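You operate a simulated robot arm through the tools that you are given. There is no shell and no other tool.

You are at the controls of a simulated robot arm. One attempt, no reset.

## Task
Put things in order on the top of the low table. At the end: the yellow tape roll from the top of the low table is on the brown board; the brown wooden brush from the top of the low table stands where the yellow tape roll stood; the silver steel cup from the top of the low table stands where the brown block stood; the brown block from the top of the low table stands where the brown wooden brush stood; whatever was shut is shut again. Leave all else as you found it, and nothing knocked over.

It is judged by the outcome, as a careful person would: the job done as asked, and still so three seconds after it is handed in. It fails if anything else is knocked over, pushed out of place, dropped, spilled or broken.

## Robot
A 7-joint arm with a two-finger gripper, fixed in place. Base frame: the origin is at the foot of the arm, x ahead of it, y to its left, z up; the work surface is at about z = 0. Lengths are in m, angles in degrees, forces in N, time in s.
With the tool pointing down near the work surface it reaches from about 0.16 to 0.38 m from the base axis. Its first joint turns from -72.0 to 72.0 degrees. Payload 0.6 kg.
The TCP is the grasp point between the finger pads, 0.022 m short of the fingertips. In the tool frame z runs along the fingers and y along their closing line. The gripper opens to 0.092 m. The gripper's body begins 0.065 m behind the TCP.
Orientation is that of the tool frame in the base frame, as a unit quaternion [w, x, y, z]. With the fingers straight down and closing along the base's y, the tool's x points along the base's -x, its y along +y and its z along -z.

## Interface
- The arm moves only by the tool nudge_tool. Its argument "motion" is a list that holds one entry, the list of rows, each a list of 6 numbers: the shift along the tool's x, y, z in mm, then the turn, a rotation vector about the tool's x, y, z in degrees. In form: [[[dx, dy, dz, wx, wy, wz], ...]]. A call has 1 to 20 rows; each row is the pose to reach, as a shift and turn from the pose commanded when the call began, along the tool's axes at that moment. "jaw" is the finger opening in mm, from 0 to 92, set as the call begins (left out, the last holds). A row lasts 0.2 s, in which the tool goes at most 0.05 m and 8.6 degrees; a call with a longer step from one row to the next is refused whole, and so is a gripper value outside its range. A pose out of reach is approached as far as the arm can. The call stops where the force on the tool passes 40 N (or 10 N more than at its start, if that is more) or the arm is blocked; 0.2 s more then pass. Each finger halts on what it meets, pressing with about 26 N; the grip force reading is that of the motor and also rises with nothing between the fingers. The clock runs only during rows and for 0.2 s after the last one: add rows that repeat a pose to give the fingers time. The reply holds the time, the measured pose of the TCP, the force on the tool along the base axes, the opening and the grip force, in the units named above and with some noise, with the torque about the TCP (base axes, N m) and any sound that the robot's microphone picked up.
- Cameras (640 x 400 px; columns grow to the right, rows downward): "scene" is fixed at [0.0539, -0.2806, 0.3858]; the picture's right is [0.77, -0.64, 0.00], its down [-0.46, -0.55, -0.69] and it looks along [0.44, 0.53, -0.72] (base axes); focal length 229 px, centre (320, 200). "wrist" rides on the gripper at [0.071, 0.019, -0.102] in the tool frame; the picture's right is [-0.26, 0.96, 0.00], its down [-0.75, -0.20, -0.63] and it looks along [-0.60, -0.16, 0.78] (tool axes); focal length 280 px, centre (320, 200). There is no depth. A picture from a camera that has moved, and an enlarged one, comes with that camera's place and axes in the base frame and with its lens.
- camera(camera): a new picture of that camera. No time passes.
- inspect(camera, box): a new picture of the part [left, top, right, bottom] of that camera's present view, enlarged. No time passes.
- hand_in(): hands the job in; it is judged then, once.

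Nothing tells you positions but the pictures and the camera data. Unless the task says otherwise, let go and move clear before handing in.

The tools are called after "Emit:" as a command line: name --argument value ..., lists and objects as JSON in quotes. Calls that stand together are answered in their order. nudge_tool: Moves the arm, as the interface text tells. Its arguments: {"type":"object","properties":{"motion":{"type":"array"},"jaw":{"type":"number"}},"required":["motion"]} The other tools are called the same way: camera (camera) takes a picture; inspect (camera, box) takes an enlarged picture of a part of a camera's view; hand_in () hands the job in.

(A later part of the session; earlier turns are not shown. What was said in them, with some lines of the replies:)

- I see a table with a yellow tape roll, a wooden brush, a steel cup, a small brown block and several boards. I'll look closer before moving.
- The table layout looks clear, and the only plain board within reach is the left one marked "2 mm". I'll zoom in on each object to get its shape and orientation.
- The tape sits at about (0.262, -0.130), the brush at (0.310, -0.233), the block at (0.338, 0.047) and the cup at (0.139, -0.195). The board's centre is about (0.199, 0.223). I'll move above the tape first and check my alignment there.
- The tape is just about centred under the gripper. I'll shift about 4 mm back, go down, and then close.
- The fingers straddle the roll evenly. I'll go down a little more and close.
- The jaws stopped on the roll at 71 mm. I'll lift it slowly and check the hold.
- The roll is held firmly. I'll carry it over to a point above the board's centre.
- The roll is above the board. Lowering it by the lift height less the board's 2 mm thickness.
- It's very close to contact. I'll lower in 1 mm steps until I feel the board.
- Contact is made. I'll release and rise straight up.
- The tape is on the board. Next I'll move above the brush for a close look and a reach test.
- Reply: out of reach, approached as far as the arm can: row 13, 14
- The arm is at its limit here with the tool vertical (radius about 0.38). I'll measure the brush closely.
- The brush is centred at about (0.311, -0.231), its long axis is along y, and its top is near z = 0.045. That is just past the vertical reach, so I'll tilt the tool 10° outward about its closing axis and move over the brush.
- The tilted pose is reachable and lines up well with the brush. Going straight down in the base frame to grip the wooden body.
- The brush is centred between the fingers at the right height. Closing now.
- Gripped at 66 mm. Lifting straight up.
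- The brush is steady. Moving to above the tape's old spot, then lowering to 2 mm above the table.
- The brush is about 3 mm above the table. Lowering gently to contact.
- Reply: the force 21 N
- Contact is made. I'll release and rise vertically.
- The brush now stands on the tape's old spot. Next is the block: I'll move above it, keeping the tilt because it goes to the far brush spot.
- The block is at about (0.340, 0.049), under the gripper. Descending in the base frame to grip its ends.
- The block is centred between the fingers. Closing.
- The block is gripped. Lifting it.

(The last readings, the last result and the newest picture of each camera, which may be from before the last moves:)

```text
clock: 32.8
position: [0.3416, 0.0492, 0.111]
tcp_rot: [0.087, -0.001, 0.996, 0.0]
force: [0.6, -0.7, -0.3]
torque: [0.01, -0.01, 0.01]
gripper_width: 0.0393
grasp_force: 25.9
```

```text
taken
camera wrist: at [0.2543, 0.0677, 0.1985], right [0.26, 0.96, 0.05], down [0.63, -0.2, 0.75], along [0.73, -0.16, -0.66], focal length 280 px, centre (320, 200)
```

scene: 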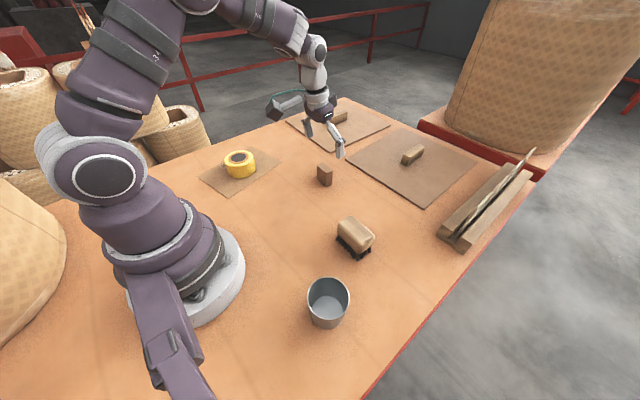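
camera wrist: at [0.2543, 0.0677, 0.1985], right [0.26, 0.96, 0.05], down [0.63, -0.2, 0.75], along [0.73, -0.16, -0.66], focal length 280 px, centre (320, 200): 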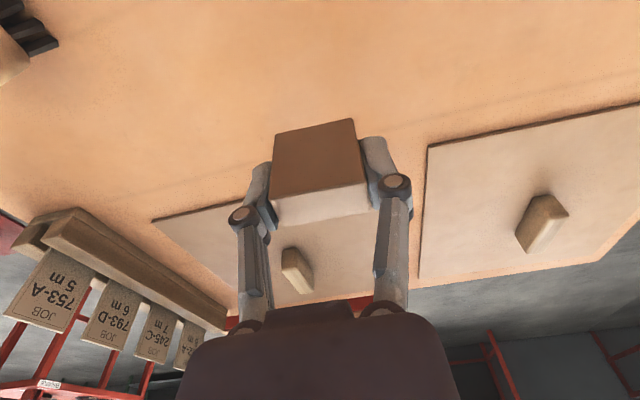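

The block is held upright. Carrying it to above the brush's old spot.

Emit:
nudge_tool --motion '[[[2, -15, 0, 0, 0, 0], [5, -48, -1, 0, 0, 0], [9, -83, -1.6, 0, 0, 0], [13, -118, -2.3, 0, 0, 0], [17, -153, -3, 0, 0, 0], [21, -188, -3.7, 0, 0, 0], [24.5, -223, -4.4, 0, 0, 0], [28, -256, -5, 0, 0, 0], [30.3, -279.2, -5.4, 0, 0, 0], [30.3, -279.2, -5.4, 0, 0, 0]]]'

Emit:
camera --camera "wrist"

Emit:
camera --camera "scene"

```text
clock: 35.0
position: [0.3117, -0.2312, 0.1113]
tcp_rot: [0.087, 0.0, 0.996, 0.0]
force: [-1.5, -0.5, 0.2]
torque: [-0.03, 0.0, 0.02]
gripper_width: 0.0391
grasp_force: 26.6
```

```text
taken
camera wrist: at [0.2235, -0.2121, 0.1989], right [0.26, 0.96, 0.05], down [0.63, -0.21, 0.75], along [0.73, -0.16, -0.66], focal length 280 px, centre (320, 200)
```

wrist: 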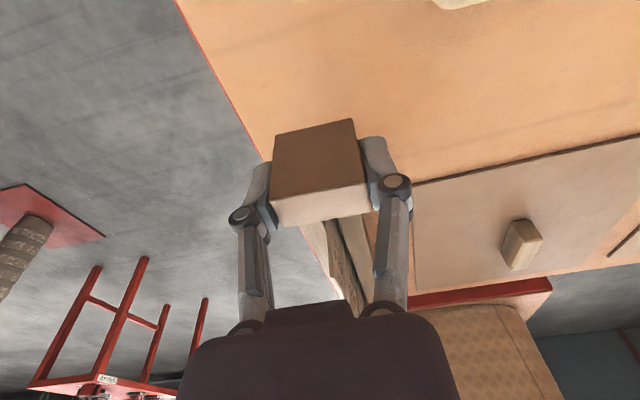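

```text
taken
```

scene: 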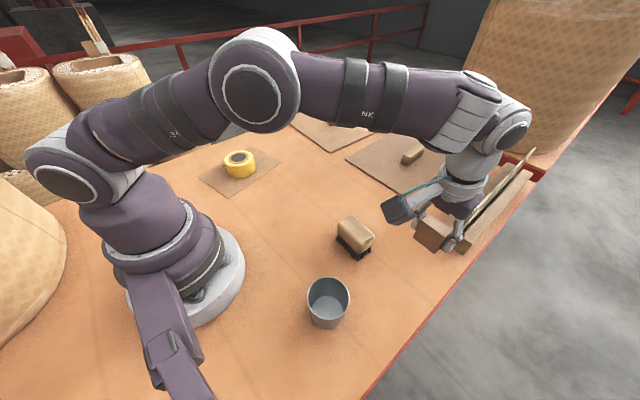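

It's over the target. Lowering to just above the table, then feeling for contact.

Emit:
nudge_tool --motion '[[[2, 0, 10, 0, 0, 0], [5, 0, 28, 0, 0, 0], [8.5, 0, 48, 0, 0, 0], [11.3, 0, 64, 0, 0, 0], [12.8, 0, 72.5, 0, 0, 0], [13.3, 0, 75.5, 0, 0, 0], [13.3, 0, 75.5, 0, 0, 0]]]'

Emit:
nudge_tool --motion '[[[0.2, 0, 1, 0, 0, 0], [0.2, 0, 1, 0, 0, 0]]]'

Emit:
nudge_tool --motion '[[[0.2, 0, 1, 0, 0, 0], [0.2, 0, 1, 0, 0, 0]]]'

```text
clock: 36.6
position: [0.3108, -0.2298, 0.0337]
tcp_rot: [0.087, 0.001, 0.996, 0.0]
force: [0.2, -0.1, -0.3]
torque: [0.0, 0.01, 0.02]
gripper_width: 0.0391
grasp_force: 26.0
```

```text
clock: 37.2
position: [0.3107, -0.2303, 0.0316]
tcp_rot: [0.088, 0.0, 0.996, 0.0]
force: [0.5, 0.0, -0.9]
torque: [0.0, 0.0, 0.01]
gripper_width: 0.0389
grasp_force: 26.4
```

```text
clock: 37.8
position: [0.3108, -0.2305, 0.0325]
tcp_rot: [0.087, 0.0, 0.996, 0.0]
force: [1.0, 0.2, 2.0]
torque: [0.05, 0.01, 0.0]
gripper_width: 0.0394
grasp_force: 26.1
```

Emit:
nudge_tool --motion '[[[0.1, 0, 0.6, 0, 0, 0], [0.1, 0, 0.6, 0, 0, 0]]]'

Emit:
inspect --camera "scene" --box '[360, 190, 500, 300]'

```text
clock: 38.4
position: [0.3108, -0.2298, 0.0319]
tcp_rot: [0.088, 0.0, 0.996, 0.0]
force: [-2.3, 1.8, 19.4]
torque: [0.22, 0.09, 0.0]
gripper_width: 0.0393
grasp_force: 26.0
```

```text
3.64 times, centred on (430, 245) of scene
camera zoom: at [0.0539, -0.2806, 0.3859], right [0.77, -0.64, 0.0], down [-0.46, -0.55, -0.69], along [0.44, 0.53, -0.72], focal length 833 px, centre (-80, 36)
```

zoom: 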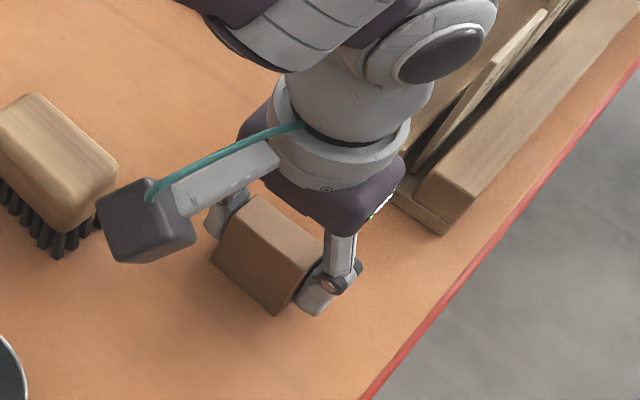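

The block is down and upright. I'll release, opening only partway, and rise vertically.

Emit:
nudge_tool --motion '[[[-0.1, 0, -0.6, 0, 0, 0], [-0.1, 0, -0.6, 0, 0, 0], [-0.1, 0, -0.6, 0, 0, 0], [-0.1, 0, -0.6, 0, 0, 0], [-0.1, 0, -0.6, 0, 0, 0]]]' --jaw 75

Emit:
nudge_tool --motion '[[[-1.7, 0, -9.8, 0, 0, 0], [-6, 0, -34, 0, 0, 0], [-11, 0, -63, 0, 0, 0], [-16.5, 0, -93.6, 0, 0, 0], [-16.5, 0, -93.6, 0, 0, 0]]]'

Emit:
camera --camera "wrist"

Emit:
camera --camera "scene"

```text
clock: 39.6
position: [0.3106, -0.2303, 0.0312]
tcp_rot: [0.088, 0.0, 0.996, 0.0]
force: [-0.1, -0.5, -1.1]
torque: [-0.01, 0.0, -0.03]
gripper_width: 0.075
grasp_force: 0.0
```

```text
clock: 40.8
position: [0.309, -0.2293, 0.1256]
tcp_rot: [0.088, 0.0, 0.996, 0.0]
force: [-0.8, -0.8, 0.5]
torque: [0.0, -0.01, 0.03]
gripper_width: 0.075
grasp_force: 0.1
```

```text
taken
camera wrist: at [0.2222, -0.2113, 0.2129], right [0.26, 0.96, 0.05], down [0.63, -0.2, 0.75], along [0.73, -0.16, -0.66], focal length 280 px, centre (320, 200)
```

wrist: 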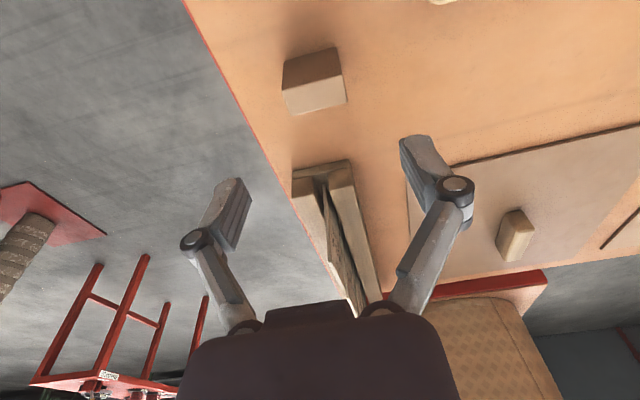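

```text
taken
```

scene: 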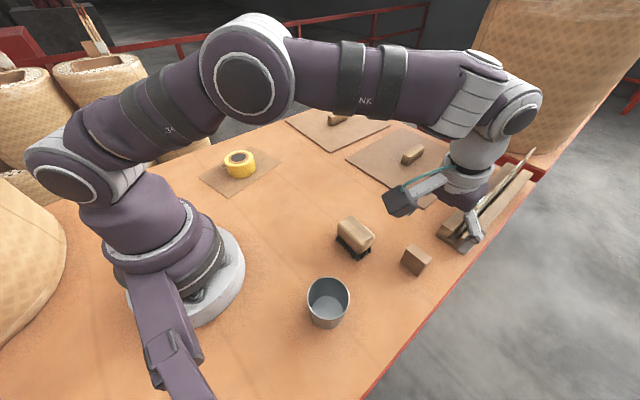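

The block stands on the brush's old spot. Now I'll rise, bring the tool back to vertical and go above the cup.

Emit:
nudge_tool --motion '[[[-3, 0, -17, 0, 0, 0], [-6.1, 0, -34.5, 0, 0, 0], [20, 5, -39, 0, 2, 0], [50, 11.5, -44.5, 0, 5, 0], [80, 18, -50, 0, 8, 0], [110, 25, -55, 0, 10, 0], [138, 31, -60, 0, 10, 0], [160.7, 36.3, -64, 0, 10, 0], [160.7, 36.3, -64, 0, 10, 0]]]' --jaw 92

Emit:
camera --camera "wrist"

Emit:
camera --camera "scene"

```text
clock: 42.8
position: [0.1403, -0.1923, 0.1605]
tcp_rot: [0.0, 0.0, 1.0, 0.0]
force: [0.6, 0.0, -0.1]
torque: [0.03, 0.02, 0.0]
gripper_width: 0.0918
grasp_force: 0.1
```

```text
taken
camera wrist: at [0.0695, -0.1732, 0.2619], right [0.26, 0.96, 0.0], down [0.75, -0.2, 0.63], along [0.6, -0.16, -0.78], focal length 280 px, centre (320, 200)
```

wrist: 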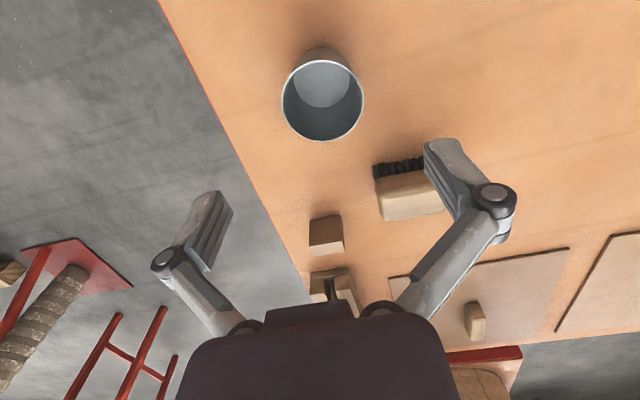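

```text
taken
```

scene: 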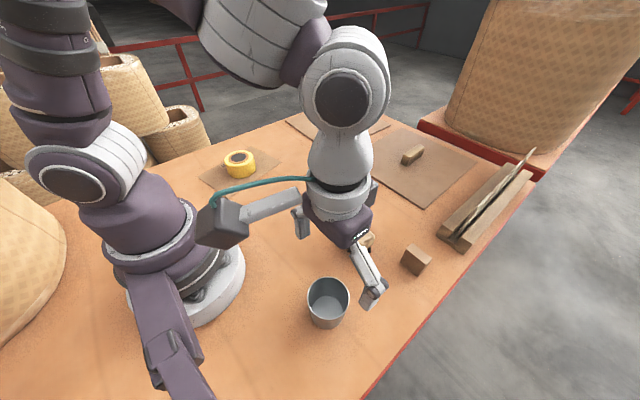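

The cup is nearly centred at about (0.138, -0.192). I'll descend partway and check again.

Emit:
nudge_tool --motion '[[[1, 0, 15, 0, 0, 0], [2, 0, 40, 0, 0, 0], [2, 0, 65, 0, 0, 0], [2, 0, 88, 0, 0, 0], [2, 0, 100, 0, 0, 0], [2, 0, 100, 0, 0, 0]]]'

Emit:
camera --camera "wrist"

Emit:
inspect --camera "scene" --box '[260, 220, 420, 340]'

```text
clock: 44.2
position: [0.1391, -0.1932, 0.0592]
tcp_rot: [0.0, -0.001, 1.0, -0.001]
force: [-0.6, 0.4, -0.8]
torque: [-0.02, -0.03, -0.06]
gripper_width: 0.0922
grasp_force: 0.1
```

```text
taken
camera wrist: at [0.0681, -0.1749, 0.1606], right [0.26, 0.96, 0.0], down [0.75, -0.2, 0.63], along [0.6, -0.16, -0.78], focal length 280 px, centre (320, 200)
```

wrist: 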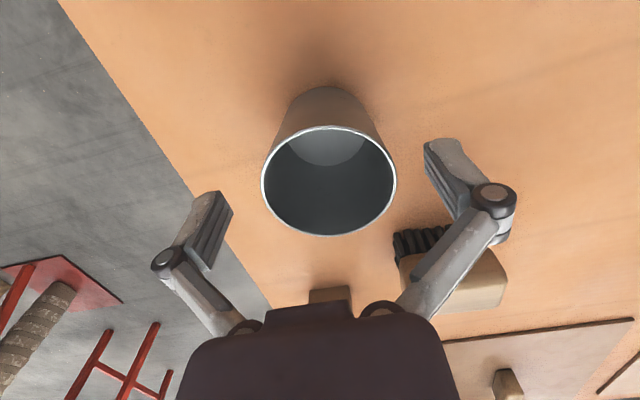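

```text
3.33 times, centred on (340, 280) of scene
camera zoom: at [0.0539, -0.2806, 0.3858], right [0.77, -0.64, 0.0], down [-0.46, -0.55, -0.69], along [0.44, 0.53, -0.72], focal length 764 px, centre (253, -67)
```

zoom: 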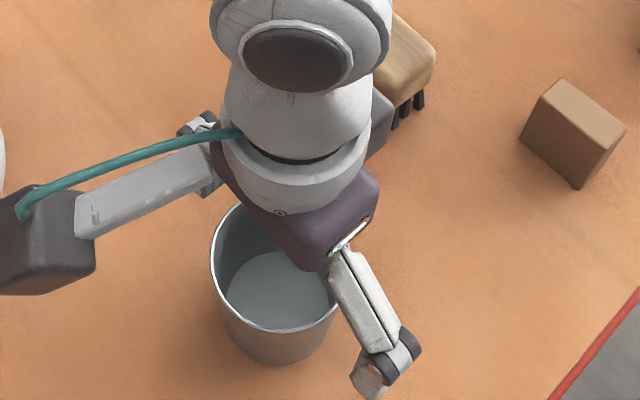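

The cup reads about 4 mm toward +y and 2–3 mm closer to the base. I'll correct that, go down to grip height and close.

Emit:
nudge_tool --motion '[[[2.5, 4, 0, 0, 0, 0], [2.5, 4, 12, 0, 0, 0], [2.5, 4, 23, 0, 0, 0], [2.5, 4, 23, 0, 0, 0]]]'

Emit:
camera --camera "wrist"

```text
clock: 45.2
position: [0.1372, -0.1896, 0.0384]
tcp_rot: [0.001, 0.0, 1.0, 0.0]
force: [0.3, 0.1, 0.6]
torque: [0.02, -0.04, 0.01]
gripper_width: 0.0921
grasp_force: 0.1
```

```text
taken
camera wrist: at [0.066, -0.1709, 0.1398], right [0.26, 0.97, 0.0], down [0.75, -0.2, 0.63], along [0.6, -0.16, -0.78], focal length 280 px, centre (320, 200)
```

wrist: 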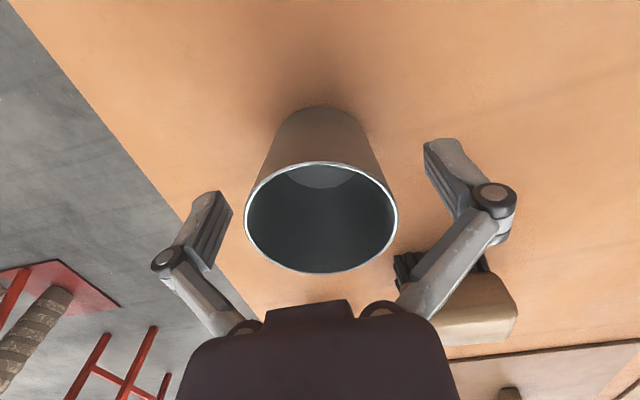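

The cup is well centred between the fingers. Closing gently.

Emit:
nudge_tool --motion '[[[1.5, 0.5, 2, 0, 0, 0], [1.5, 0.5, 2, 0, 0, 0]]]'

Emit:
nudge_tool --motion '[[[0, 0, 0, 0, 0, 0], [0, 0, 0, 0, 0, 0], [0, 0, 0, 0, 0, 0], [0, 0, 0, 0, 0, 0], [0, 0, 0, 0, 0, 0]]]' --jaw 44

Emit:
camera --camera "wrist"

```text
clock: 45.8
position: [0.1353, -0.1891, 0.0366]
tcp_rot: [0.0, 0.001, 1.0, 0.0]
force: [-0.6, -0.1, 0.8]
torque: [-0.01, 0.03, 0.01]
gripper_width: 0.092
grasp_force: 0.0
```

```text
clock: 47.0
position: [0.1361, -0.1888, 0.0369]
tcp_rot: [0.0, 0.0, 1.0, 0.0]
force: [-0.4, -0.1, 8.6]
torque: [0.0, 0.04, -0.05]
gripper_width: 0.0547
grasp_force: 26.6
```

```text
taken
camera wrist: at [0.0646, -0.1705, 0.1381], right [0.26, 0.96, 0.0], down [0.75, -0.2, 0.63], along [0.6, -0.16, -0.78], focal length 280 px, centre (320, 200)
```

wrist: 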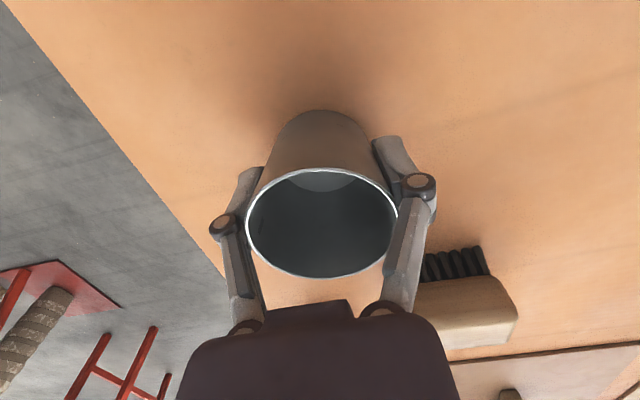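

Gripped at 55 mm. Lifting slowly by 110 mm.

Emit:
nudge_tool --motion '[[[0, 0, -4, 0, 0, 0], [0, 0, -15, 0, 0, 0], [0, 0, -35, 0, 0, 0], [0, 0, -60, 0, 0, 0], [0, 0, -88, 0, 0, 0], [0, 0, -110, 0, 0, 0], [0, 0, -110, 0, 0, 0]]]'

Emit:
camera --camera "wrist"

Emit:
camera --camera "scene"

```text
clock: 48.6
position: [0.1356, -0.188, 0.1473]
tcp_rot: [0.001, 0.0, 1.0, 0.0]
force: [-0.4, -1.2, -0.5]
torque: [0.0, -0.01, -0.02]
gripper_width: 0.0546
grasp_force: 26.2
```

```text
taken
camera wrist: at [0.0645, -0.1697, 0.2491], right [0.26, 0.96, 0.0], down [0.75, -0.2, 0.63], along [0.6, -0.16, -0.78], focal length 280 px, centre (320, 200)
```

wrist: 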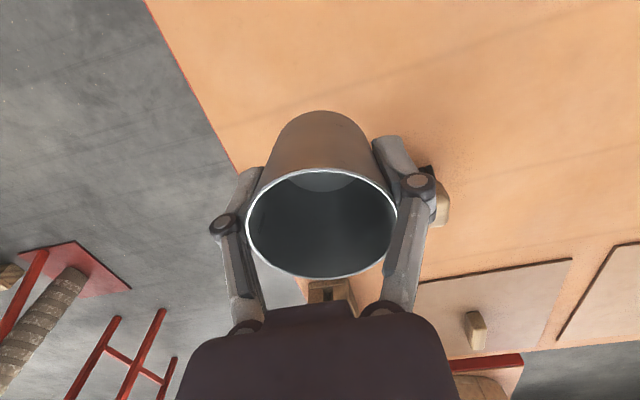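

```text
taken
```

scene: 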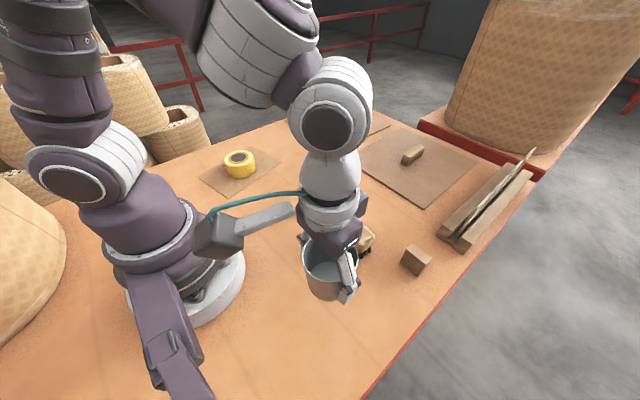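

The cup is held upright. Carrying it over the brush with plenty of height to above the block's old spot.

Emit:
nudge_tool --motion '[[[-10, 12, 0, 0, 0, 0], [-30, 35, 0, 0, 0, 0], [-52, 60, 0, 0, 0, 0], [-74, 86, 0, 0, 0, 0], [-96, 112, 0, 0, 0, 0], [-118, 137, 0, 0, 0, 0], [-140, 163, 0, 0, 0, 0], [-162, 188, 0, 0, 0, 0], [-183, 213, 0, 0, 0, 0], [-198, 230, 0, 0, 0, 0], [-205, 238, 0, 0, 0, 0], [-205, 238, 0, 0, 0, 0]]]'

Emit:
camera --camera "wrist"

Emit:
camera --camera "scene"

```text
clock: 51.2
position: [0.3396, 0.0489, 0.1458]
tcp_rot: [0.0, 0.0, 1.0, -0.001]
force: [0.4, -0.3, -0.8]
torque: [0.01, 0.0, -0.01]
gripper_width: 0.0543
grasp_force: 25.8
```

```text
taken
camera wrist: at [0.2693, 0.0682, 0.2471], right [0.26, 0.96, 0.0], down [0.75, -0.2, 0.62], along [0.6, -0.16, -0.78], focal length 280 px, centre (320, 200)
```

wrist: 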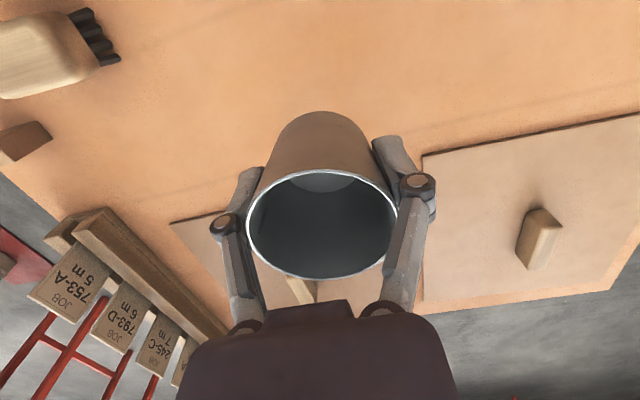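

```text
taken
```

scene: 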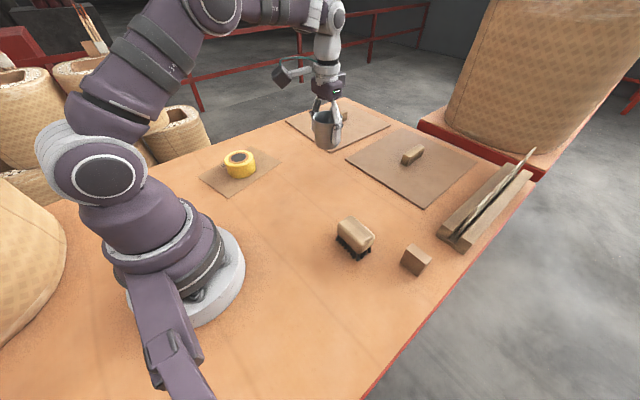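

The cup is above the block's old spot. Lowering to about 3 mm above the table.

Emit:
nudge_tool --motion '[[[0, 0, 12, 0, 0, 0], [0, 0, 36, 0, 0, 0], [0, 0, 62, 0, 0, 0], [0, 0, 84, 0, 0, 0], [0, 0, 98, 0, 0, 0], [0, 0, 105, 0, 0, 0], [0, 0, 106.5, 0, 0, 0], [0, 0, 106.5, 0, 0, 0]]]'

Emit:
nudge_tool --motion '[[[0, 0, 1, 0, 0, 0], [0, 0, 1, 0, 0, 0]]]'

Emit:
nudge_tool --motion '[[[0, 0, 0.8, 0, 0, 0], [0, 0, 0.8, 0, 0, 0]]]'

```text
clock: 53.0
position: [0.3411, 0.0492, 0.0401]
tcp_rot: [0.0, 0.0, 1.0, -0.001]
force: [0.1, -0.1, 0.0]
torque: [0.0, -0.03, 0.02]
gripper_width: 0.0543
grasp_force: 26.0
```

```text
clock: 53.6
position: [0.3409, 0.0499, 0.0398]
tcp_rot: [0.0, 0.001, 1.0, 0.0]
force: [-0.3, 0.6, -0.2]
torque: [0.02, -0.01, -0.03]
gripper_width: 0.054
grasp_force: 25.8
```

```text
clock: 54.2
position: [0.3405, 0.0508, 0.0382]
tcp_rot: [0.0, -0.001, 1.0, 0.0]
force: [0.3, -0.4, -0.1]
torque: [-0.01, 0.01, 0.01]
gripper_width: 0.0542
grasp_force: 26.1
```

Emit:
nudge_tool --motion '[[[0, 0, 0.8, 0, 0, 0], [0, 0, 0.8, 0, 0, 0]]]'

Emit:
nudge_tool --motion '[[[0, 0, 0.8, 0, 0, 0], [0, 0, 0.8, 0, 0, 0]]]'

Emit:
inspect --camera "scene" --box '[270, 110, 390, 210]'

```text
clock: 54.8
position: [0.3387, 0.0508, 0.0391]
tcp_rot: [0.0, 0.0, 1.0, 0.0]
force: [0.3, 0.1, -0.3]
torque: [0.01, 0.02, 0.0]
gripper_width: 0.0543
grasp_force: 26.0
```

```text
clock: 55.4
position: [0.3401, 0.0493, 0.0369]
tcp_rot: [0.0, 0.0, 1.0, 0.0]
force: [-0.2, 0.2, -0.2]
torque: [-0.02, -0.02, -0.01]
gripper_width: 0.054
grasp_force: 26.1
```

```text
4.00 times, centred on (330, 160) of scene
camera zoom: at [0.0539, -0.2806, 0.3858], right [0.77, -0.64, 0.0], down [-0.46, -0.55, -0.69], along [0.44, 0.53, -0.72], focal length 917 px, centre (280, 360)
```

zoom: 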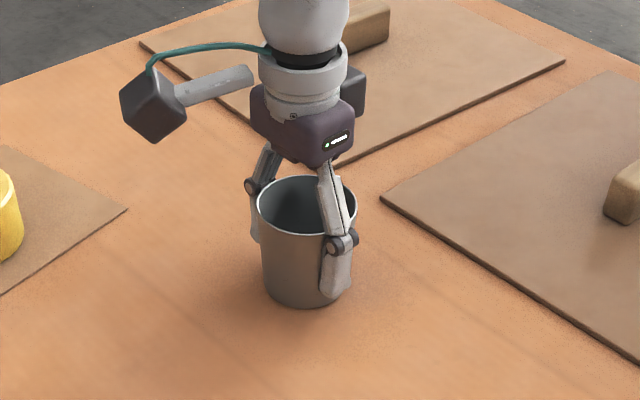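

Still no contact. I'll keep going down in sub-millimetre steps.

Emit:
nudge_tool --motion '[[[0, 0, 0.7, 0, 0, 0], [0, 0, 0.7, 0, 0, 0]]]'

Emit:
nudge_tool --motion '[[[0, 0, 0.7, 0, 0, 0], [0, 0, 0.7, 0, 0, 0]]]'

```text
clock: 56.0
position: [0.3406, 0.0503, 0.0375]
tcp_rot: [0.001, 0.001, 1.0, 0.0]
force: [-3.1, -1.2, 9.7]
torque: [0.04, 0.04, -0.03]
gripper_width: 0.0543
grasp_force: 25.6
```

```text
clock: 56.6
position: [0.3407, 0.0492, 0.0371]
tcp_rot: [0.0, 0.001, 1.0, 0.0]
force: [-2.3, -1.4, 13.7]
torque: [-0.06, -0.09, -0.05]
gripper_width: 0.0539
grasp_force: 26.0
```

The cup is on the table. Releasing and rising.

Emit:
nudge_tool --motion '[[[0, 0, -0.7, 0, 0, 0], [0, 0, -0.7, 0, 0, 0], [0, 0, -0.7, 0, 0, 0], [0, 0, -0.7, 0, 0, 0], [0, 0, -0.7, 0, 0, 0]]]' --jaw 92

Emit:
nudge_tool --motion '[[[0, 0, -10, 0, 0, 0], [0, 0, -35, 0, 0, 0], [0, 0, -65, 0, 0, 0], [0, 0, -100, 0, 0, 0], [0, 0, -130, 0, 0, 0], [30, 0, -140, 0, 0, 0], [60, -30, -150, 0, 0, 0], [60, -30, -150, 0, 0, 0]]]'

Emit:
camera --camera "wrist"

Emit:
camera --camera "scene"

```text
clock: 57.8
position: [0.3405, 0.0491, 0.0359]
tcp_rot: [0.001, 0.0, 1.0, -0.001]
force: [0.3, -0.1, 0.3]
torque: [0.0, -0.02, 0.01]
gripper_width: 0.0921
grasp_force: 0.0
```

```text
clock: 59.6
position: [0.2796, 0.0178, 0.1881]
tcp_rot: [-0.001, 0.0, 1.0, 0.0]
force: [0.1, 1.2, -0.7]
torque: [0.0, 0.01, 0.03]
gripper_width: 0.0919
grasp_force: 0.0
```

```text
taken
camera wrist: at [0.2091, 0.0369, 0.2893], right [0.26, 0.97, 0.0], down [0.75, -0.2, 0.62], along [0.6, -0.16, -0.78], focal length 280 px, centre (320, 200)
```

wrist: 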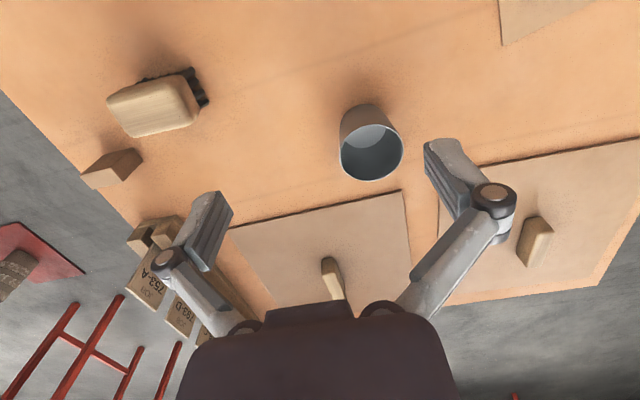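

```text
taken
```

scene: 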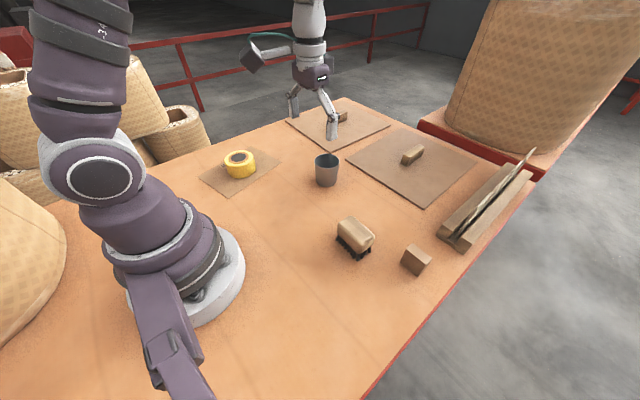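

Everything is in place: the tape is on the board, the brush on the tape's spot, the block on the brush's spot and the cup on the block's spot. Everything is upright, the arm is clear, and nothing else has moved, so I'm handing in.

Emit:
hand_in

```text
The job is handed in.
```

I've finished the rearrangement and handed it in. The result hasn't been reported back to me. In the last pictures everything was upright and nothing else looked disturbed.

- **Yellow tape roll:** it is on the brown board, near the centre. I took the board marked "2 mm" to be the one you meant. The other two flat boards, with handles, were out of the arm's reach.
- **Brown wooden brush:** it stands where the tape roll was.
- **Brown block:** it stands where the brush was.
- **Silver steel cup:** it stands where the block was.
- **Anything shut:** I opened nothing, so there was nothing to shut again.

I estimate each object is within a few millimetres of its target spot, based on the camera views and the arm's own position readings.
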